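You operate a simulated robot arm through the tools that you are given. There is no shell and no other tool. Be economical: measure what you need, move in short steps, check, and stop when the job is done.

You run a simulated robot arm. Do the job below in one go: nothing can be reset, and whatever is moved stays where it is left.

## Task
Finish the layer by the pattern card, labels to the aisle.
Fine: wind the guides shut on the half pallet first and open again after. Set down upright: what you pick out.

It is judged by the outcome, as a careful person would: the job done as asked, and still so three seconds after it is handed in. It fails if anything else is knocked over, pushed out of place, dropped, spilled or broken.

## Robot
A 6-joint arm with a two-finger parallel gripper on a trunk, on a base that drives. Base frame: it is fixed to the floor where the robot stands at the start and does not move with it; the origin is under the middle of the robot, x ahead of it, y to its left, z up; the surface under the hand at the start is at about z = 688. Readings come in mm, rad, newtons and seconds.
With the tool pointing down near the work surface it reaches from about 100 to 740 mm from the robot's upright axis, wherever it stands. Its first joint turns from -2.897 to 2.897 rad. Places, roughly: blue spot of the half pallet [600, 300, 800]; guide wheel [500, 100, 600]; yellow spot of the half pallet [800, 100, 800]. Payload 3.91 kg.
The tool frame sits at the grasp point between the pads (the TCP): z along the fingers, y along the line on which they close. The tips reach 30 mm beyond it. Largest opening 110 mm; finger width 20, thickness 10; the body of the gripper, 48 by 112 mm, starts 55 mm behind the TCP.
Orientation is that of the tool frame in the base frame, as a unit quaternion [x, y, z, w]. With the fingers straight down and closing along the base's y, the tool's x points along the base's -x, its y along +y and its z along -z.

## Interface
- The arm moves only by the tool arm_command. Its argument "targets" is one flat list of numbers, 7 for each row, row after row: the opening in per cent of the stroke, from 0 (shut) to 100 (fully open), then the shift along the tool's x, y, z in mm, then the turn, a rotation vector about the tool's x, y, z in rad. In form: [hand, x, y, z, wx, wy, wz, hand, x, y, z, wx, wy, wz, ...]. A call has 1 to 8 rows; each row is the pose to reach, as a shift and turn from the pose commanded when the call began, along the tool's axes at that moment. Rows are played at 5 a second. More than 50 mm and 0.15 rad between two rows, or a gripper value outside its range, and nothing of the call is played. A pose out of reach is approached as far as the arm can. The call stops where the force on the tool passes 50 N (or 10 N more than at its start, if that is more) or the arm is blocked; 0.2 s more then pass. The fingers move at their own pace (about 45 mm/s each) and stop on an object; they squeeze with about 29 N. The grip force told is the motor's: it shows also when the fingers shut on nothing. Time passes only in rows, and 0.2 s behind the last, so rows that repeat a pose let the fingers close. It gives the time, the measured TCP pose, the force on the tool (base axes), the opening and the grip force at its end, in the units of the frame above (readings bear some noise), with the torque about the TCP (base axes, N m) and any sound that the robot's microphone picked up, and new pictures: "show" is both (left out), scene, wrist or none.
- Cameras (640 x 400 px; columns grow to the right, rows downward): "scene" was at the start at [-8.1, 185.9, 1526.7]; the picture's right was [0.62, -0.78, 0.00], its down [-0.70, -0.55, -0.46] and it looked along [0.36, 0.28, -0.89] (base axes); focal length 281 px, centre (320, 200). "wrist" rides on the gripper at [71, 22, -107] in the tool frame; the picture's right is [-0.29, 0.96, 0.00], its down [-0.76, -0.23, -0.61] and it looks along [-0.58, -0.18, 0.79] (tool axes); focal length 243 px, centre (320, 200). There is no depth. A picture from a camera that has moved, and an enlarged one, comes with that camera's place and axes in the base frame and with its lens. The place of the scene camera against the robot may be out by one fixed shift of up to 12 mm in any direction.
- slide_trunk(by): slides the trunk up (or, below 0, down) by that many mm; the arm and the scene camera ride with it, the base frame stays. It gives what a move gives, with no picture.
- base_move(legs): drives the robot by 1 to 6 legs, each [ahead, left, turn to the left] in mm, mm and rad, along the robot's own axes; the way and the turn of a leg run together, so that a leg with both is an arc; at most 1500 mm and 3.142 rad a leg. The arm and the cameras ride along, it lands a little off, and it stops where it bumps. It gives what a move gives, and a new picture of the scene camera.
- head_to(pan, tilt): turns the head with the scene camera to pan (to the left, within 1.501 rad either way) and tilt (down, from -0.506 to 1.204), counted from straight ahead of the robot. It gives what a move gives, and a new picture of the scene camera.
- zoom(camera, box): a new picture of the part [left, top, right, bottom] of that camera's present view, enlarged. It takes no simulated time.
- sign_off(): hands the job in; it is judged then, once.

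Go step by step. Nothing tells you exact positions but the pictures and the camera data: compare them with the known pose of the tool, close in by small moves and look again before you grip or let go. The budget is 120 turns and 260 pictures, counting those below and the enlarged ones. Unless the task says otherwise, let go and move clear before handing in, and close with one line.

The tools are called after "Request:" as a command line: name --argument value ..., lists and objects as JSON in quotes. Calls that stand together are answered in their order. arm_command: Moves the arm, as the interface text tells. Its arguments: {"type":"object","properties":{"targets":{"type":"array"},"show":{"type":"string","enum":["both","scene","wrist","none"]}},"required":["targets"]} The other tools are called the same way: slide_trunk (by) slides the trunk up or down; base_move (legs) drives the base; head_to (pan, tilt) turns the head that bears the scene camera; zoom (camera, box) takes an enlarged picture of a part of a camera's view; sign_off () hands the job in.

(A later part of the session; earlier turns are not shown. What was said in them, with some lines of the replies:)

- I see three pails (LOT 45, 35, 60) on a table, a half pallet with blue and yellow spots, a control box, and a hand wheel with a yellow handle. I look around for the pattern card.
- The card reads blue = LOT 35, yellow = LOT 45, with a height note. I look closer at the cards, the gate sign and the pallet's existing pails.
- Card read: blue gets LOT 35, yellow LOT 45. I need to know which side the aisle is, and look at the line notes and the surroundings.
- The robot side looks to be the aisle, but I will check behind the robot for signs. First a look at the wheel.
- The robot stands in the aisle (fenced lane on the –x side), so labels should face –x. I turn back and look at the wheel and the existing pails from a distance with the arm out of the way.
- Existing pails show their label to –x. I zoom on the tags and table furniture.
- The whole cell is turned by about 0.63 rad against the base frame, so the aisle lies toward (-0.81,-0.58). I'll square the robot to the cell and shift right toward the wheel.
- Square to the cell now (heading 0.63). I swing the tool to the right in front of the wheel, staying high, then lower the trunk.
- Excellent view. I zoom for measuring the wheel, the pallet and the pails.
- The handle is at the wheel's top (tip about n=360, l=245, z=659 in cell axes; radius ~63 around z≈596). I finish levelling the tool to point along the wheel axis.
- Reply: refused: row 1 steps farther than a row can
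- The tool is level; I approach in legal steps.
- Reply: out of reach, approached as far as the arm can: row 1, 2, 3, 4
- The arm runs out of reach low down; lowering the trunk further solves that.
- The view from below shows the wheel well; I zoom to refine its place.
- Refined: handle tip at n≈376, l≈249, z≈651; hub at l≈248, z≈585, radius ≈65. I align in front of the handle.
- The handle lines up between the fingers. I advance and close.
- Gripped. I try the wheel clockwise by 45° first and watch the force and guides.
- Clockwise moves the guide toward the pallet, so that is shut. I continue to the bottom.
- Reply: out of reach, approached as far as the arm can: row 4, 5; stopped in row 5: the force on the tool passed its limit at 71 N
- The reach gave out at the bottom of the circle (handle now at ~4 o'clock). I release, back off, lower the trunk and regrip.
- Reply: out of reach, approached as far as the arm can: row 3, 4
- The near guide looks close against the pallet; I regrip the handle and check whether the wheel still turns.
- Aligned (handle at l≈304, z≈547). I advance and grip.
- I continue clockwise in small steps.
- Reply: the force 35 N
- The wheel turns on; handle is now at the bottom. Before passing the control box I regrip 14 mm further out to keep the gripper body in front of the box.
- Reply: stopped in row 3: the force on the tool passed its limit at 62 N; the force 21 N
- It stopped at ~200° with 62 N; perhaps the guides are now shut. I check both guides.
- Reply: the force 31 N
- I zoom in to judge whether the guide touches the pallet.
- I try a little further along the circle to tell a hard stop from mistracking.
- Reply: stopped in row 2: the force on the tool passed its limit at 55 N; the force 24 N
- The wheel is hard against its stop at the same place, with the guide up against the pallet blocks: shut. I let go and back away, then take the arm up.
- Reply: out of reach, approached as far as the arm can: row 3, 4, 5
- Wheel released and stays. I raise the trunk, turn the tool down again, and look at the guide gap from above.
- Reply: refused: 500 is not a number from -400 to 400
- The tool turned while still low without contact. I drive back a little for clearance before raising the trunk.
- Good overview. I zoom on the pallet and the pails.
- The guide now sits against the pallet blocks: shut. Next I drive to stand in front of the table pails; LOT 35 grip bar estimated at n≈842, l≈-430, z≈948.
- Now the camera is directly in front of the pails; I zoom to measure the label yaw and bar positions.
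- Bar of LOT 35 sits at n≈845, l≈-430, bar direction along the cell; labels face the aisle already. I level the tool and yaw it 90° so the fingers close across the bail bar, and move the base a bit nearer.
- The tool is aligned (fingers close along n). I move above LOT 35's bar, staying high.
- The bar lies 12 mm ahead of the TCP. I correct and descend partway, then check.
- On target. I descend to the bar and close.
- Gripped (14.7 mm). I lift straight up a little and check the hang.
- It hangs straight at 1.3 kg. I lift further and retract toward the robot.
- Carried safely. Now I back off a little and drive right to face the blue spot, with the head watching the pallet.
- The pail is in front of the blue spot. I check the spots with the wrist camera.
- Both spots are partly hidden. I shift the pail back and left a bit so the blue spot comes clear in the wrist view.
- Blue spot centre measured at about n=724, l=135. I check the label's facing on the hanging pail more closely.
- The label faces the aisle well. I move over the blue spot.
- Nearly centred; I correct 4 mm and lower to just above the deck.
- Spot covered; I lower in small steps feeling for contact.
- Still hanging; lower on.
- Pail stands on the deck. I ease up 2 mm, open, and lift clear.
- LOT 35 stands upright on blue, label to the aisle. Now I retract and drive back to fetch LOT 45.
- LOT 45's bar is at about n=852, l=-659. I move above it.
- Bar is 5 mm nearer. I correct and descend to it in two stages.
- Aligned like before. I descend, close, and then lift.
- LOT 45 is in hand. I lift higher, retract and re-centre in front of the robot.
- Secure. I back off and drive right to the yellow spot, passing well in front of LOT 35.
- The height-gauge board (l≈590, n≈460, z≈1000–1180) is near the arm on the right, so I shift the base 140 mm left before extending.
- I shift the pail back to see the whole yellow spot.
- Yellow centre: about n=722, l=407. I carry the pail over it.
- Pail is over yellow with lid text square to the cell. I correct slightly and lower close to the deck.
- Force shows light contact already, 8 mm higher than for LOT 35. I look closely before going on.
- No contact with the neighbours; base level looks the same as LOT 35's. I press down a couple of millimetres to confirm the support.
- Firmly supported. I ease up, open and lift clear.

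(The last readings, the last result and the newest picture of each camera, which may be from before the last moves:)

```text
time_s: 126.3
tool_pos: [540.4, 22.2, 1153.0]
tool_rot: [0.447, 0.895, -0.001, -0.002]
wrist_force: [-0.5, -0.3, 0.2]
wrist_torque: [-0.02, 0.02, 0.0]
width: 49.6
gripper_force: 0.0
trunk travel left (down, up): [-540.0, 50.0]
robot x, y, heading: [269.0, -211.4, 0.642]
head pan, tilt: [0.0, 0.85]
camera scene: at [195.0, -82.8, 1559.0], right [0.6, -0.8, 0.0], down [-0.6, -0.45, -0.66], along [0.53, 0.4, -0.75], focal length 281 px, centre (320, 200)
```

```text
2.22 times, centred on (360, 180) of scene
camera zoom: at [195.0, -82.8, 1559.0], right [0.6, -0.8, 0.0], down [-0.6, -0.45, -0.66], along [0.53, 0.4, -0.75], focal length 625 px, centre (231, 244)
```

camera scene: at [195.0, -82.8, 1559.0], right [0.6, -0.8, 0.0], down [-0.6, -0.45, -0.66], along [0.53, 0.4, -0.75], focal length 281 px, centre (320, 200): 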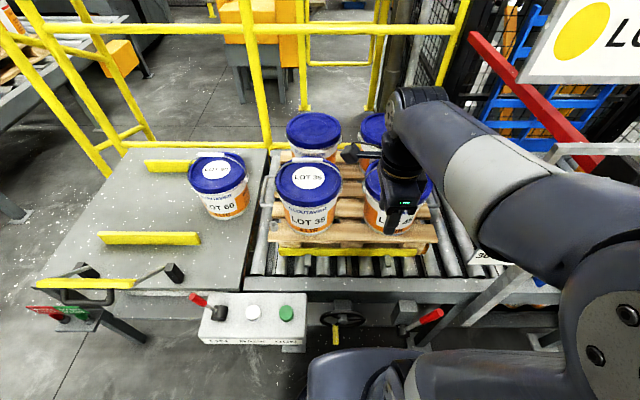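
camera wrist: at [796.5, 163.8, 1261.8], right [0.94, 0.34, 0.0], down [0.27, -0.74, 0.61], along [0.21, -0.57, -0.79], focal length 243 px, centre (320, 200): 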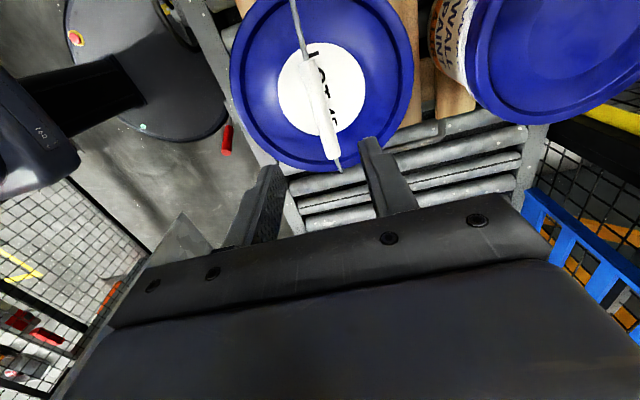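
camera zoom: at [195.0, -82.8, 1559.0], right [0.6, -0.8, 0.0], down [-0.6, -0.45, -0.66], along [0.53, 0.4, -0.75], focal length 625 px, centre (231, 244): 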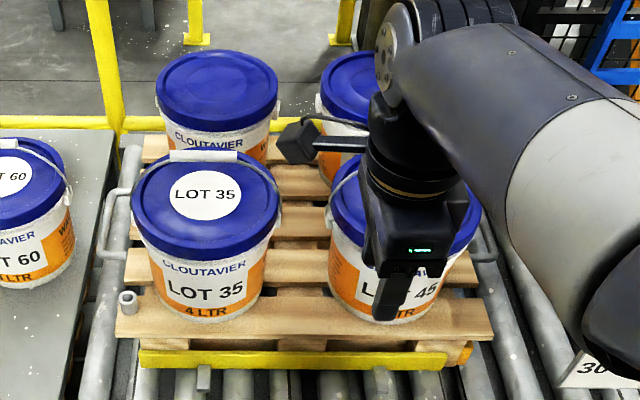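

Layer complete: LOT 35 on blue, LOT 45 on yellow. Now I back away and reconfigure the arm to open the guides again.

Request:
base_move --legs '[[-330, 0, 0], [0, 220, -0.013]]'

Request:
arm_command --targets '[0, 0, 0, 0, 0, 0, -0.148, 0, 0, 0, 0, 0, 0, -0.296, 0, 0, 0, 0, 0, 0, -0.444, 0, 0, 0, 0, 0, 0, -0.592, 0, 0, 0, 0, 0, 0, -0.74, 0, 0, 0, 0, 0, 0, -0.888, 0, 0, 0, 0, 0, 0, -1.036, 0, 0, 0, 0, 0, 0, -1.184]' --show "none"

Request:
arm_command --targets '[0, 0, 0, 0, 0, 0, -0.148, 0, 0, 0, 0, 0, 0, -0.296, 0, 0, 0, 0, 0, 0, -0.386]' --show "none"

```text
time_s: 129.7
tool_pos: [153.3, -0.7, 1153.6]
tool_rot: [0.456, 0.89, -0.001, 0.0]
wrist_force: [0.3, 0.2, -0.3]
wrist_torque: [-0.01, -0.02, 0.02]
width: 49.5
gripper_force: 0.0
trunk travel left (down, up): [-540.0, 50.0]
robot x, y, heading: [-121.2, -220.9, 0.62]
head pan, tilt: [0.0, 0.85]
camera scene: at [-195.2, -98.1, 1559.0], right [0.58, -0.81, 0.0], down [-0.61, -0.44, -0.66], along [0.54, 0.38, -0.75], focal length 281 px, centre (320, 200)
```

scene: 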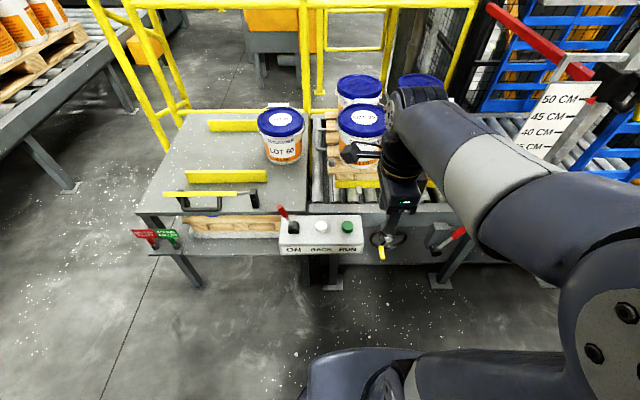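

```text
time_s: 131.5
tool_pos: [152.8, -0.2, 1154.7]
tool_rot: [-0.12, 0.993, 0.001, 0.0]
wrist_force: [-0.1, -0.2, 0.3]
wrist_torque: [0.06, 0.01, -0.02]
width: 0.1
gripper_force: 29.1
trunk travel left (down, up): [-540.0, 50.0]
robot x, y, heading: [-127.8, -226.5, 0.621]
head pan, tilt: [0.0, 0.85]
```

```text
time_s: 132.3
tool_pos: [153.5, -1.0, 1153.8]
tool_rot: [-0.309, 0.951, -0.001, -0.001]
wrist_force: [0.3, 0.5, -0.4]
wrist_torque: [0.02, 0.0, 0.01]
width: 0.0
gripper_force: 28.9
trunk travel left (down, up): [-540.0, 50.0]
robot x, y, heading: [-122.5, -230.8, 0.625]
head pan, tilt: [0.0, 0.85]
```

Now shift right and pitch the tool forward, then lower the trunk.

Request:
arm_command --targets '[50, -20, -45, 0, 0, 0, 0, 50, -40, -90, 0, 0, 0, 0, 50, -60, -130, 0, 0, 0, 0]' --show "none"

Request:
arm_command --targets '[50, 0, 0, 0, 0, -0.148, 0, 50, 0, 0, 0, 0, -0.296, 0, 50, 0, 0, 0, 0, -0.444, 0, 50, 0, 0, 0, 0, -0.592, 0, 50, 0, 0, 0, 0, -0.74, 0, 50, 0, 0, 0, 0, -0.888, 0, 50, 0, 0, 0, 0, -1.036, 0, 50, 0, 0, 0, 0, -1.184, 0]' --show "none"

Request:
arm_command --targets '[50, 0, 0, 0, 0, -0.148, 0, 50, 0, 0, 0, 0, -0.296, 0, 50, 0, 0, 0, 0, -0.387, 0]' --show "none"

Request:
slide_trunk --by -400

Request:
slide_trunk --by -130

```text
time_s: 133.1
tool_pos: [279.8, -73.0, 1154.0]
tool_rot: [-0.307, 0.952, 0.0, -0.002]
wrist_force: [-0.4, -0.1, -0.4]
wrist_torque: [0.0, 0.02, 0.05]
width: 55.0
gripper_force: 0.0
trunk travel left (down, up): [-540.0, 50.0]
robot x, y, heading: [-119.0, -225.6, 0.626]
head pan, tilt: [0.0, 0.85]
```

```text
time_s: 134.9
tool_pos: [278.0, -71.7, 1153.3]
tool_rot: [-0.255, 0.79, 0.171, 0.531]
wrist_force: [0.3, -0.1, 0.8]
wrist_torque: [-0.02, -0.01, -0.03]
width: 55.1
gripper_force: 0.1
trunk travel left (down, up): [-540.0, 50.0]
robot x, y, heading: [-121.7, -228.2, 0.623]
head pan, tilt: [0.0, 0.85]
```

```text
time_s: 135.7
tool_pos: [278.1, -71.1, 1152.9]
tool_rot: [-0.217, 0.673, 0.217, 0.673]
wrist_force: [-0.1, -0.2, 0.2]
wrist_torque: [-0.02, 0.04, 0.0]
width: 55.0
gripper_force: 0.0
trunk travel left (down, up): [-540.0, 50.0]
robot x, y, heading: [-121.8, -226.3, 0.624]
head pan, tilt: [0.0, 0.85]
```

```text
time_s: 139.6
tool_pos: [277.0, -70.8, 754.5]
tool_rot: [-0.218, 0.673, 0.218, 0.673]
wrist_force: [-0.4, 0.9, 0.5]
wrist_torque: [0.05, 0.01, -0.02]
width: 54.9
gripper_force: 0.1
trunk travel left (down, up): [-140.0, 450.0]
robot x, y, heading: [-121.8, -226.8, 0.617]
head pan, tilt: [0.0, 0.85]
```

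```text
time_s: 141.2
tool_pos: [276.7, -72.0, 623.9]
tool_rot: [-0.217, 0.674, 0.217, 0.672]
wrist_force: [-0.9, 0.4, 0.1]
wrist_torque: [0.01, -0.02, -0.03]
width: 55.2
gripper_force: 0.0
trunk travel left (down, up): [-10.0, 580.0]
robot x, y, heading: [-119.9, -228.0, 0.62]
head pan, tilt: [0.0, 0.85]
```

Drive ahead to the wheel working position and lower the tool to the handle's height.

Request:
base_move --legs '[[105, 0, 0.005]]'

Request:
arm_command --targets '[50, 35, 0, 0, 0, 0, 0, 50, 70, 0, 5, 0, 0, 0, 50, 100, -2, 10, 0, 0, 0, 50, 100, -2, 10, 0, 0, 0]' --show "both"

```text
time_s: 142.3
tool_pos: [364.6, -6.5, 623.0]
tool_rot: [-0.219, 0.672, 0.219, 0.672]
wrist_force: [-0.5, -0.1, 0.5]
wrist_torque: [0.01, 0.0, 0.01]
width: 55.4
gripper_force: 0.1
trunk travel left (down, up): [-10.0, 580.0]
robot x, y, heading: [-36.9, -164.6, 0.631]
head pan, tilt: [0.0, 0.85]
camera scene: at [-109.4, -36.5, 1029.0], right [0.59, -0.81, 0.0], down [-0.61, -0.44, -0.66], along [0.53, 0.39, -0.75], focal length 281 px, centre (320, 200)
```

scene: 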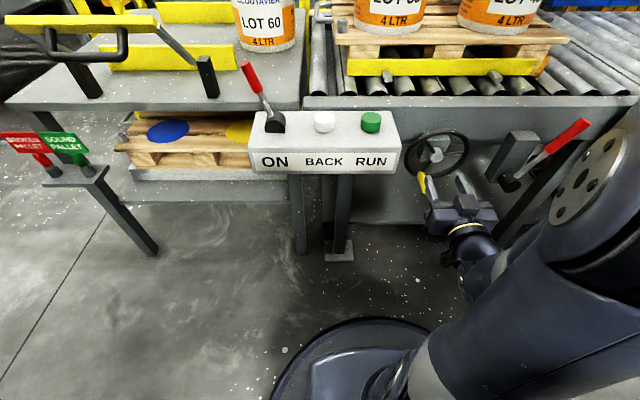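

```text
time_s: 143.3
tool_pos: [390.0, -6.2, 557.7]
tool_rot: [-0.219, 0.673, 0.221, 0.67]
wrist_force: [-0.9, 0.0, 1.1]
wrist_torque: [0.01, 0.01, 0.02]
width: 54.9
gripper_force: 0.1
out of reach, approached as far as the arm can: row 2, 3, 4
trunk travel left (down, up): [-10.0, 580.0]
robot x, y, heading: [-38.9, -163.2, 0.63]
head pan, tilt: [0.0, 0.85]
camera scene: at [-109.5, -36.5, 1029.0], right [0.59, -0.81, 0.0], down [-0.61, -0.44, -0.66], along [0.53, 0.39, -0.75], focal length 281 px, centre (320, 200)
camera wrist: at [291.2, -52.5, 486.9], right [-0.56, 0.77, 0.3], down [-0.35, -0.55, 0.76], along [0.75, 0.33, 0.58], focal length 243 px, centre (320, 200)
```

scene: 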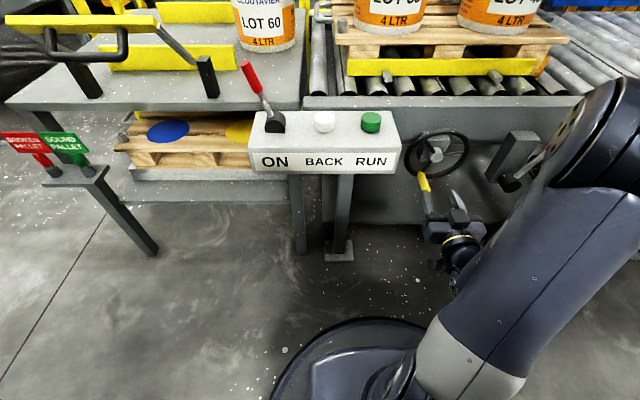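
wrist: 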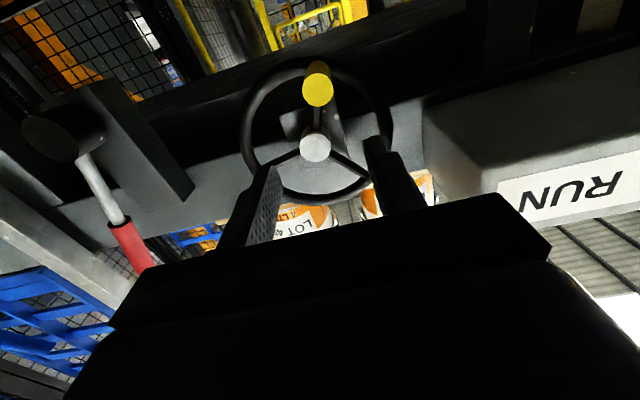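

Handle still where left (l≈226, z≈522). I advance above it, straddle it going down, and grip.

Request:
arm_command --targets '[50, 0, 9, 30, 0, 0, 0, 50, 3, 9, 56, 0, 0, 0, 50, 20, 9, 58, 0, 0, 0, 50, 36, 9, 60, 0, 0, 0, 50, 36, 9, 70, 0, 0, 0]' --show "both"

```text
time_s: 144.5
tool_pos: [450.7, 35.0, 529.6]
tool_rot: [-0.218, 0.674, 0.223, 0.669]
wrist_force: [0.7, -0.1, -0.1]
wrist_torque: [0.03, -0.04, 0.02]
width: 55.2
gripper_force: 0.1
out of reach, approached as far as the arm can: row 3, 4, 5
trunk travel left (down, up): [-10.0, 580.0]
robot x, y, heading: [-37.0, -160.9, 0.628]
head pan, tilt: [0.0, 0.85]
camera scene: at [-109.4, -36.6, 1029.0], right [0.59, -0.81, 0.0], down [-0.61, -0.44, -0.66], along [0.53, 0.39, -0.75], focal length 281 px, centre (320, 200)
camera wrist: at [351.1, -11.1, 459.8], right [-0.57, 0.77, 0.3], down [-0.35, -0.55, 0.76], along [0.75, 0.33, 0.58], focal length 243 px, centre (320, 200)
```

scene: 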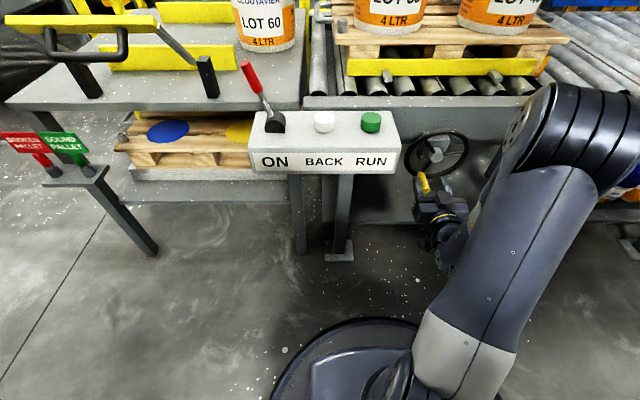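
wrist: 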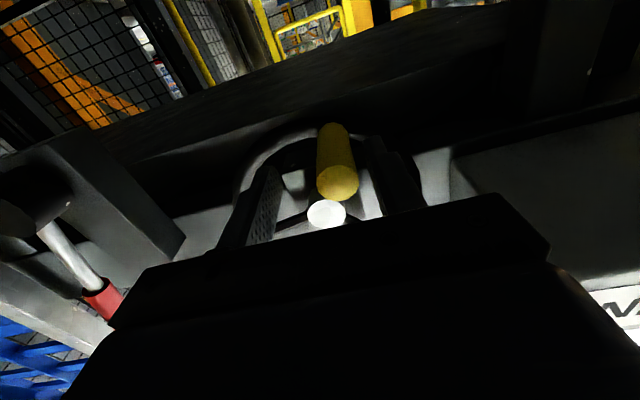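

Handle is 10 mm left of centre; shift and close.

Request:
arm_command --targets '[50, 2, 10, 0, 0, 0, 0, 50, 2, 10, 0, 0, 0, 0, 0, 2, 10, 0, 0, 0, 0, 0, 2, 10, 0, 0, 0, 0, 0, 2, 10, 0, 0, 0, 0, 0, 2, 10, 0, 0, 0, 0]' --show "none"

```text
time_s: 145.9
tool_pos: [449.3, 40.7, 532.2]
tool_rot: [-0.219, 0.675, 0.223, 0.669]
wrist_force: [-1.2, 2.7, -5.3]
wrist_torque: [-0.11, 0.02, -0.64]
width: 20.5
gripper_force: 45.4
out of reach, approached as far as the arm can: row 1, 2, 3, 4, 5, 6
trunk travel left (down, up): [-10.0, 580.0]
robot x, y, heading: [-36.6, -168.2, 0.626]
head pan, tilt: [0.0, 0.85]
```

The grip sits 8 mm high on the handle. I open, use the last 10 mm of trunk travel, and regrip.

Request:
arm_command --targets '[50, 0, 0, 0, 0, 0, 0, 50, 0, 0, 0, 0, 0, 0]' --show "none"

Request:
slide_trunk --by -9

Request:
arm_command --targets '[50, 0, 4, 0, 0, 0, 0, 0, 0, 4, 0, 0, 0, 0, 0, 0, 4, 0, 0, 0, 0, 0, 0, 4, 0, 0, 0, 0, 0, 0, 4, 0, 0, 0, 0]' --show "wrist"

```text
time_s: 146.5
tool_pos: [448.4, 40.7, 533.6]
tool_rot: [-0.219, 0.674, 0.224, 0.669]
wrist_force: [0.0, 0.5, 0.2]
wrist_torque: [-0.02, 0.01, -0.02]
width: 55.0
gripper_force: 0.1
trunk travel left (down, up): [-10.0, 580.0]
robot x, y, heading: [-33.6, -166.4, 0.63]
head pan, tilt: [0.0, 0.85]
```

```text
time_s: 147.1
tool_pos: [449.0, 41.1, 525.3]
tool_rot: [-0.218, 0.675, 0.222, 0.669]
wrist_force: [0.6, 0.3, 0.1]
wrist_torque: [0.01, 0.01, 0.01]
width: 54.9
gripper_force: 0.1
trunk travel left (down, up): [-1.0, 589.0]
robot x, y, heading: [-35.7, -161.1, 0.631]
head pan, tilt: [0.0, 0.85]
```

```text
time_s: 148.3
tool_pos: [447.0, 44.2, 524.9]
tool_rot: [-0.219, 0.674, 0.223, 0.669]
wrist_force: [1.5, 0.0, 3.5]
wrist_torque: [0.04, -0.09, -0.9]
width: 21.0
gripper_force: 45.1
trunk travel left (down, up): [-1.0, 589.0]
robot x, y, heading: [-33.8, -162.2, 0.626]
head pan, tilt: [0.0, 0.85]
camera wrist: at [347.4, -2.3, 455.8], right [-0.57, 0.77, 0.3], down [-0.34, -0.55, 0.76], along [0.75, 0.33, 0.58], focal length 243 px, centre (320, 200)
```

wrist: 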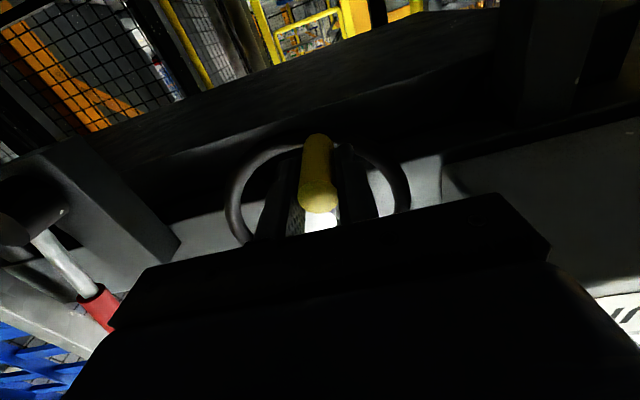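

Gripped well. I wind counter-clockwise, first to the right-hand side.

Request:
arm_command --targets '[0, 2, -10, 0, 0, 0, 0, 0, 3, -21.5, 0, 0, 0, 0, 0, 1, -38.6, 0, 0, 0, 0, 0, -5.2, -54.5, 0, 0, 0, 0, 0, -15.7, -68.2, 0, 0, 0, 0, 0, -29.4, -78.7, 0, 0, 0, 0]' --show "scene"

```text
time_s: 149.7
tool_pos: [494.1, -18.0, 556.6]
tool_rot: [-0.219, 0.673, 0.223, 0.67]
wrist_force: [-3.8, 7.1, -4.5]
wrist_torque: [0.29, -1.04, -1.03]
width: 20.9
gripper_force: 45.3
trunk travel left (down, up): [-1.0, 589.0]
robot x, y, heading: [-34.7, -164.5, 0.623]
head pan, tilt: [0.0, 0.85]
camera scene: at [-109.4, -36.1, 1019.9], right [0.59, -0.81, 0.0], down [-0.61, -0.44, -0.66], along [0.53, 0.39, -0.75], focal length 281 px, centre (320, 200)
```

scene: 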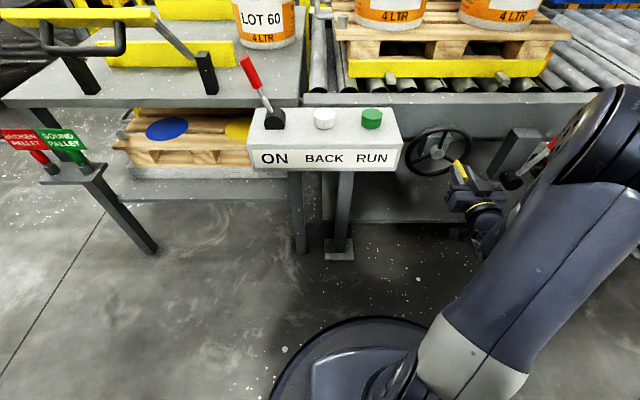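

Guide is opening. I continue up to the top, where the handle stood at first.

Request:
arm_command --targets '[0, -15.9, -6.6, 0, 0, 0, 0, 0, -33, -8.8, 0, 0, 0, 0, 0, -50, -6.6, 0, 0, 0, 0, 0, -66, 0, 0, 0, 0, 0, 0, -79.7, 10.5, 0, 0, 0, 0, 0, -90.2, 24.2, 0, 0, 0, 0, 0, -96.8, 40.1, 0, 0, 0, 0, 0, -99, 57.2, 0, 0, 0, 0]' --show "both"

Request:
zoom --camera "scene" --box '[310, 0, 590, 200]'

```text
time_s: 151.2
tool_pos: [483.0, -4.9, 657.8]
tool_rot: [-0.212, 0.664, 0.219, 0.682]
wrist_force: [7.7, -10.2, 19.5]
wrist_torque: [-0.32, 0.08, 0.15]
width: 0.0
gripper_force: 38.2
trunk travel left (down, up): [-1.0, 589.0]
robot x, y, heading: [-38.1, -165.9, 0.625]
head pan, tilt: [0.0, 0.85]
stopped in row 7: the force on the tool passed its limit at 66 N (the readings are from after the stop); the commanded pose is now the measured one
camera scene: at [-108.9, -37.6, 1020.2], right [0.59, -0.81, 0.0], down [-0.61, -0.44, -0.66], along [0.54, 0.39, -0.75], focal length 281 px, centre (320, 200)
camera wrist: at [385.5, -49.7, 584.9], right [-0.56, 0.77, 0.29], down [-0.37, -0.55, 0.74], along [0.74, 0.31, 0.6], focal length 243 px, centre (320, 200)
```

scene: 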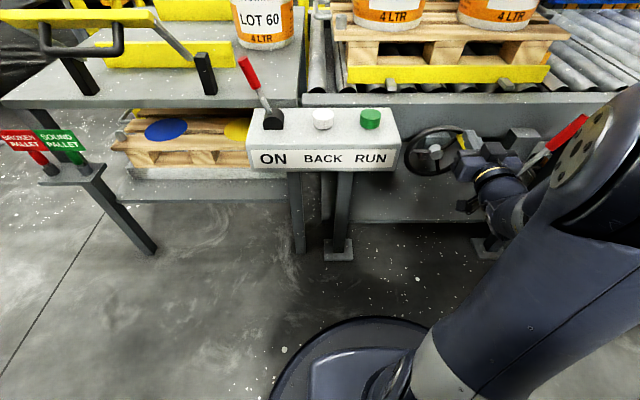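
wrist: 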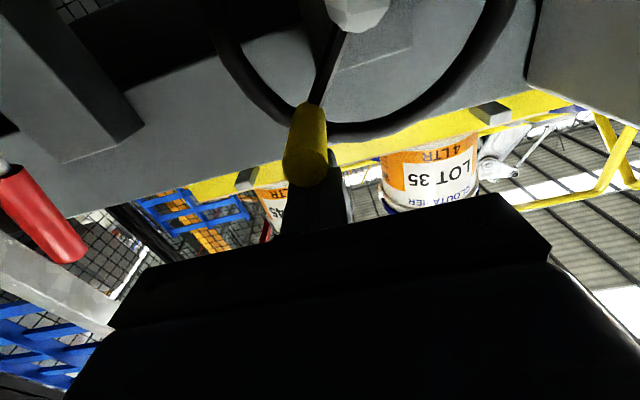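

```text
2.00 times, centred on (450, 100) of scene
camera zoom: at [-108.9, -37.6, 1020.2], right [0.59, -0.81, 0.0], down [-0.61, -0.44, -0.66], along [0.54, 0.39, -0.75], focal length 562 px, centre (60, 400)
```

zoom: 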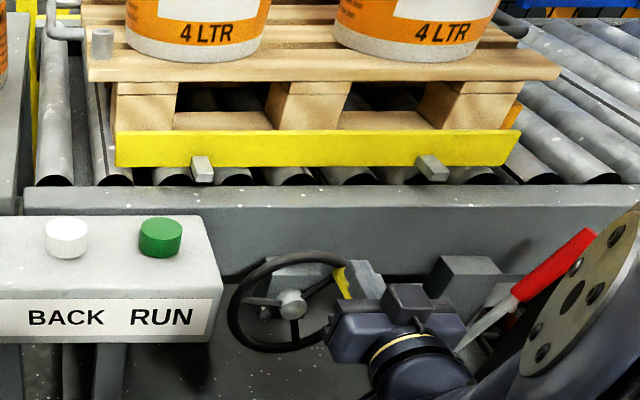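

The handle slipped below the fingers at about 40° from the top; the guide is almost open. I back off, re-centre on the handle and finish.

Request:
arm_command --targets '[0, -3, 0, -25, 0, 0, 0, 50, -3, 0, -50, 0, 0.026, 0, 50, 18, 0, -50, 0, 0.026, 0, 50, 18, 0, -50, 0, 0.026, 0]' --show "wrist"

```text
time_s: 152.2
tool_pos: [440.8, -30.7, 634.7]
tool_rot: [-0.219, 0.677, 0.218, 0.668]
wrist_force: [0.9, -0.9, 0.2]
wrist_torque: [-0.01, 0.0, 0.01]
width: 55.0
gripper_force: 0.2
trunk travel left (down, up): [-1.0, 589.0]
robot x, y, heading: [-36.7, -165.0, 0.628]
head pan, tilt: [0.0, 0.85]
camera wrist: at [342.0, -77.5, 566.0], right [-0.56, 0.78, 0.29], down [-0.35, -0.54, 0.77], along [0.75, 0.33, 0.57], focal length 243 px, centre (320, 200)
```

wrist: 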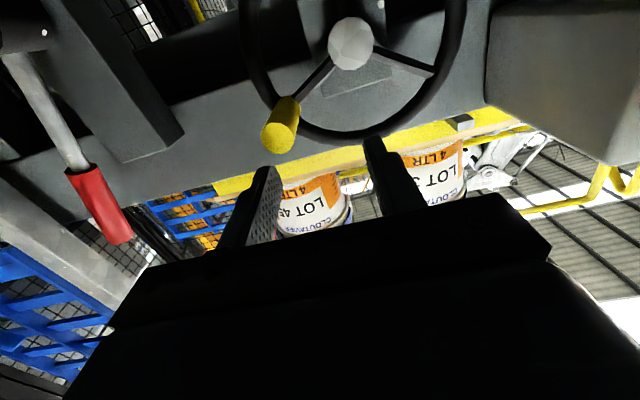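

Handle is at l≈307, z≈615. I go there and grip centred.

Request:
arm_command --targets '[50, 20, -22.6, 0, 0, 0, 0, 50, 20, -22.6, 25, 0, 0, 0, 50, 20, -22.6, 48, 0, 0, 0, 0, 20, -22.6, 48, 0, 0, 0, 0, 20, -22.6, 48, 0, 0, 0, 0, 20, -22.6, 48, 0, 0, 0, 0, 20, -22.6, 48, 0, 0, 0]' --show "wrist"

```text
time_s: 153.8
tool_pos: [493.4, -22.5, 616.5]
tool_rot: [-0.219, 0.677, 0.218, 0.668]
wrist_force: [-6.6, 8.9, -4.9]
wrist_torque: [0.09, 0.0, 0.94]
width: 21.0
gripper_force: 45.0
trunk travel left (down, up): [-1.0, 589.0]
robot x, y, heading: [-33.2, -163.4, 0.632]
head pan, tilt: [0.0, 0.85]
camera wrist: at [393.5, -67.9, 546.7], right [-0.56, 0.77, 0.29], down [-0.35, -0.54, 0.77], along [0.75, 0.33, 0.57], focal length 243 px, centre (320, 200)
```

wrist: 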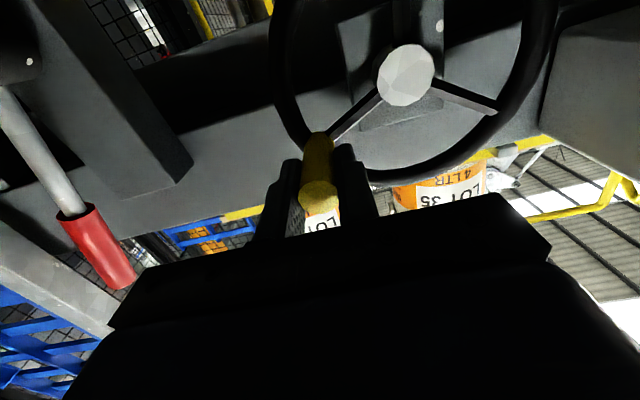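

Gripped centred. I complete the turn to the top.

Request:
arm_command --targets '[0, -12.2, 8.8, 0, 0, 0, 0, 0, -21.5, 18.8, 0, 0, 0, 0, 0, -29, 31.7, 0, 0, 0, 0, 0, -33.5, 46, 0, 0, 0, 0, 0, -35, 59.5, 0, 0, 0, 0]' --show "both"

Request:
zoom --camera "scene" --box '[310, 0, 590, 200]'

```text
time_s: 155.0
tool_pos: [458.4, 26.5, 650.7]
tool_rot: [-0.219, 0.675, 0.219, 0.67]
wrist_force: [-0.9, -7.1, 13.6]
wrist_torque: [-0.03, -0.41, 1.21]
width: 20.8
gripper_force: 45.5
trunk travel left (down, up): [-1.0, 589.0]
robot x, y, heading: [-34.1, -166.2, 0.62]
head pan, tilt: [0.0, 0.85]
camera scene: at [-109.5, -37.3, 1020.0], right [0.59, -0.81, 0.0], down [-0.61, -0.44, -0.66], along [0.53, 0.39, -0.75], focal length 281 px, centre (320, 200)
camera wrist: at [358.9, -20.1, 581.6], right [-0.56, 0.77, 0.29], down [-0.35, -0.54, 0.76], along [0.75, 0.33, 0.57], focal length 243 px, centre (320, 200)
```

scene: 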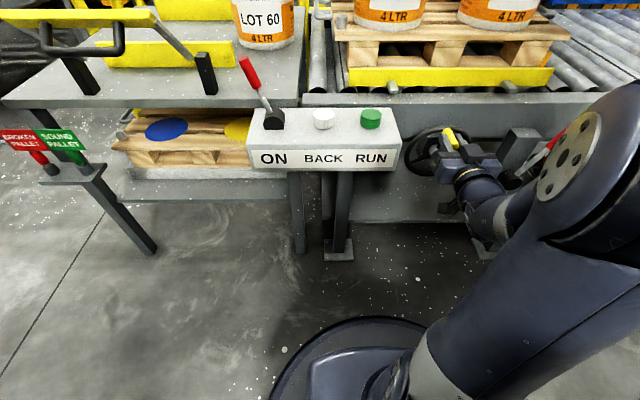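
wrist: 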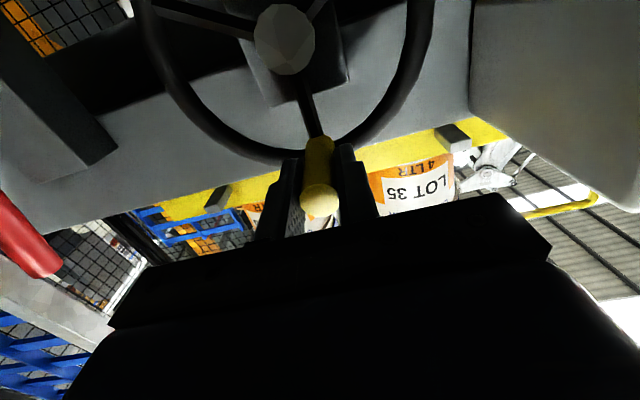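

```text
2.00 times, centred on (450, 100) of scene
camera zoom: at [-109.5, -37.3, 1020.0], right [0.59, -0.81, 0.0], down [-0.61, -0.44, -0.66], along [0.53, 0.39, -0.75], focal length 562 px, centre (60, 400)
```

zoom: 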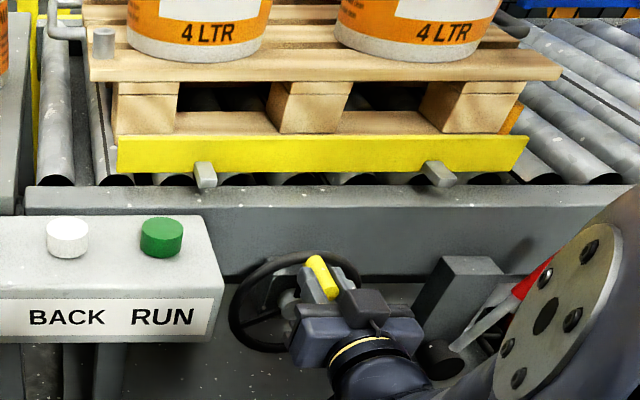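

Handle is back at its starting place and the guide stands off the pallet as at first. A slight nudge to make sure it sits at the open end, then release and back off.

Request:
arm_command --targets '[0, 0, 3, 0, 0, 0, 0, 0, 0.5, 6, 0, 0, 0, 0]' --show "none"

Request:
arm_command --targets '[50, 0, 0, 0, 0, 0, 0, 50, 0, 0, 0, 0, 0, 0, 50, 0, 0, -30, 0, 0, 0, 50, 0, 0, -60, 0, 0, 0]' --show "wrist"

```text
time_s: 155.6
tool_pos: [458.1, 26.4, 650.9]
tool_rot: [-0.214, 0.677, 0.216, 0.67]
wrist_force: [25.2, -28.5, 18.4]
wrist_torque: [-0.69, 0.53, 1.11]
width: 21.1
gripper_force: 44.9
trunk travel left (down, up): [-1.0, 589.0]
robot x, y, heading: [-35.8, -163.3, 0.624]
head pan, tilt: [0.0, 0.85]
```

```text
time_s: 156.6
tool_pos: [405.7, -4.3, 649.7]
tool_rot: [-0.219, 0.677, 0.219, 0.668]
wrist_force: [0.6, 0.6, -1.0]
wrist_torque: [0.0, -0.01, 0.03]
width: 55.0
gripper_force: 0.1
trunk travel left (down, up): [-1.0, 589.0]
robot x, y, heading: [-33.7, -168.9, 0.629]
head pan, tilt: [0.0, 0.85]
camera wrist: at [306.0, -51.2, 581.0], right [-0.56, 0.78, 0.29], down [-0.35, -0.54, 0.77], along [0.75, 0.33, 0.57], focal length 243 px, centre (320, 200)
```

wrist: 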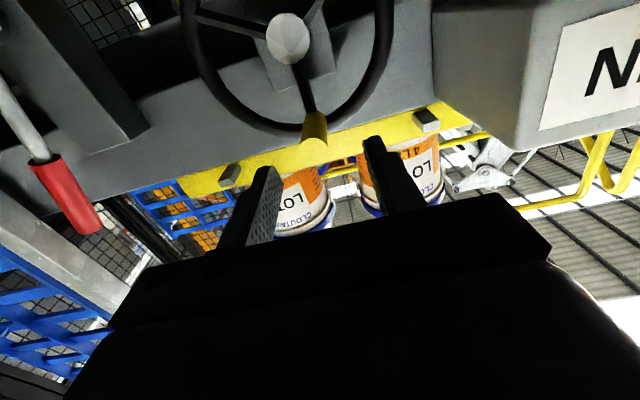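

That was the hard open stop, so the guides are fully open. I back off and take a last look from above.

Request:
base_move --legs '[[-220, 0, 0]]'

Request:
slide_trunk --by 400

Request:
head_to --pan -0.05 --tilt 0.7

Request:
zoom --camera "scene" --box '[200, 60, 520, 260]'

```text
time_s: 158.3
tool_pos: [225.7, -135.1, 650.2]
tool_rot: [-0.219, 0.677, 0.219, 0.668]
wrist_force: [-0.6, 1.2, -0.3]
wrist_torque: [-0.02, 0.0, -0.01]
width: 55.0
gripper_force: 0.0
trunk travel left (down, up): [-1.0, 589.0]
robot x, y, heading: [-213.9, -293.9, 0.627]
head pan, tilt: [0.0, 0.85]
camera scene: at [-288.1, -166.8, 1020.0], right [0.59, -0.81, 0.0], down [-0.61, -0.44, -0.66], along [0.53, 0.39, -0.75], focal length 281 px, centre (320, 200)
```

scene: 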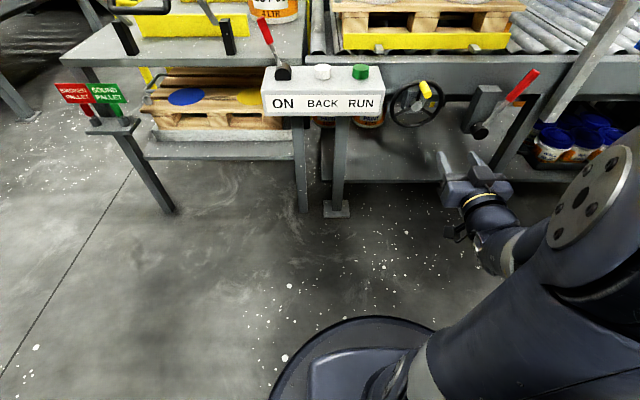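

```text
time_s: 162.1
tool_pos: [226.8, -135.3, 1049.8]
tool_rot: [-0.218, 0.677, 0.218, 0.669]
wrist_force: [-0.2, 0.2, -0.3]
wrist_torque: [0.0, 0.02, 0.02]
width: 54.9
gripper_force: 0.1
trunk travel left (down, up): [-401.0, 189.0]
robot x, y, heading: [-215.1, -293.1, 0.621]
head pan, tilt: [0.0, 0.85]
```

```text
time_s: 162.8
tool_pos: [226.5, -135.0, 1050.2]
tool_rot: [-0.218, 0.677, 0.218, 0.668]
wrist_force: [-0.6, -0.9, 0.5]
wrist_torque: [0.0, -0.04, -0.01]
width: 55.1
gripper_force: 0.1
trunk travel left (down, up): [-401.0, 189.0]
robot x, y, heading: [-214.7, -293.4, 0.63]
head pan, tilt: [-0.051, 0.7]
camera scene: at [-280.2, -166.3, 1432.2], right [0.55, -0.84, 0.0], down [-0.54, -0.35, -0.76], along [0.64, 0.42, -0.64], focal length 281 px, centre (320, 200)
```

scene: 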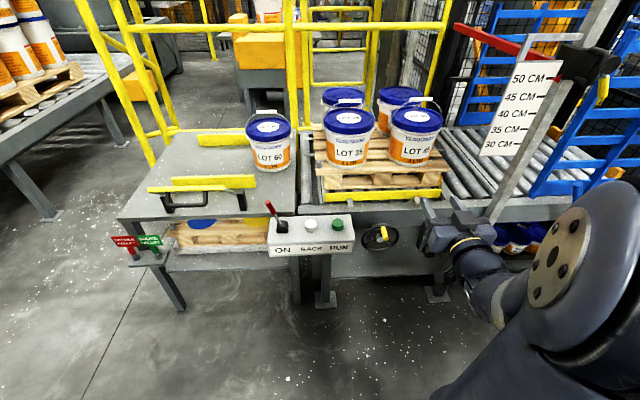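

```text
2.00 times, centred on (360, 160) of scene
camera zoom: at [-280.2, -166.3, 1432.2], right [0.55, -0.84, 0.0], down [-0.54, -0.35, -0.76], along [0.64, 0.42, -0.64], focal length 562 px, centre (240, 280)
```

zoom: 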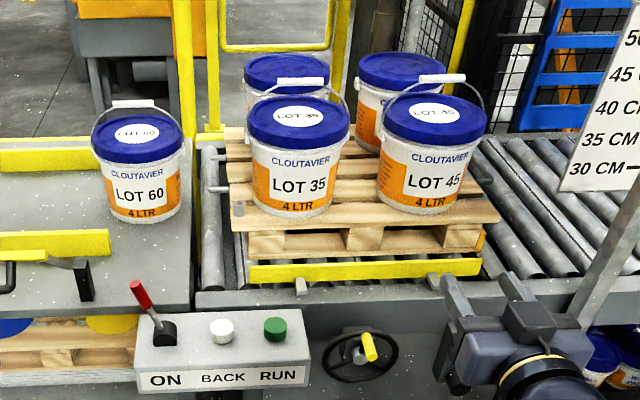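

Both pails stand upright on their spots with labels to the aisle, LOT 60 is untouched, and the guides are open. I hand the job in.

Request:
sign_off

```text
The job is handed in.
```

I finished the layer by the pattern card: LOT 35 is on blue and LOT 45 is on yellow, both upright with labels to the aisle. I wound the guides shut before placing the pails and fully open again after. I left LOT 60 where it was and did not touch the height gauge, which the yellow card puts at 35 cm.
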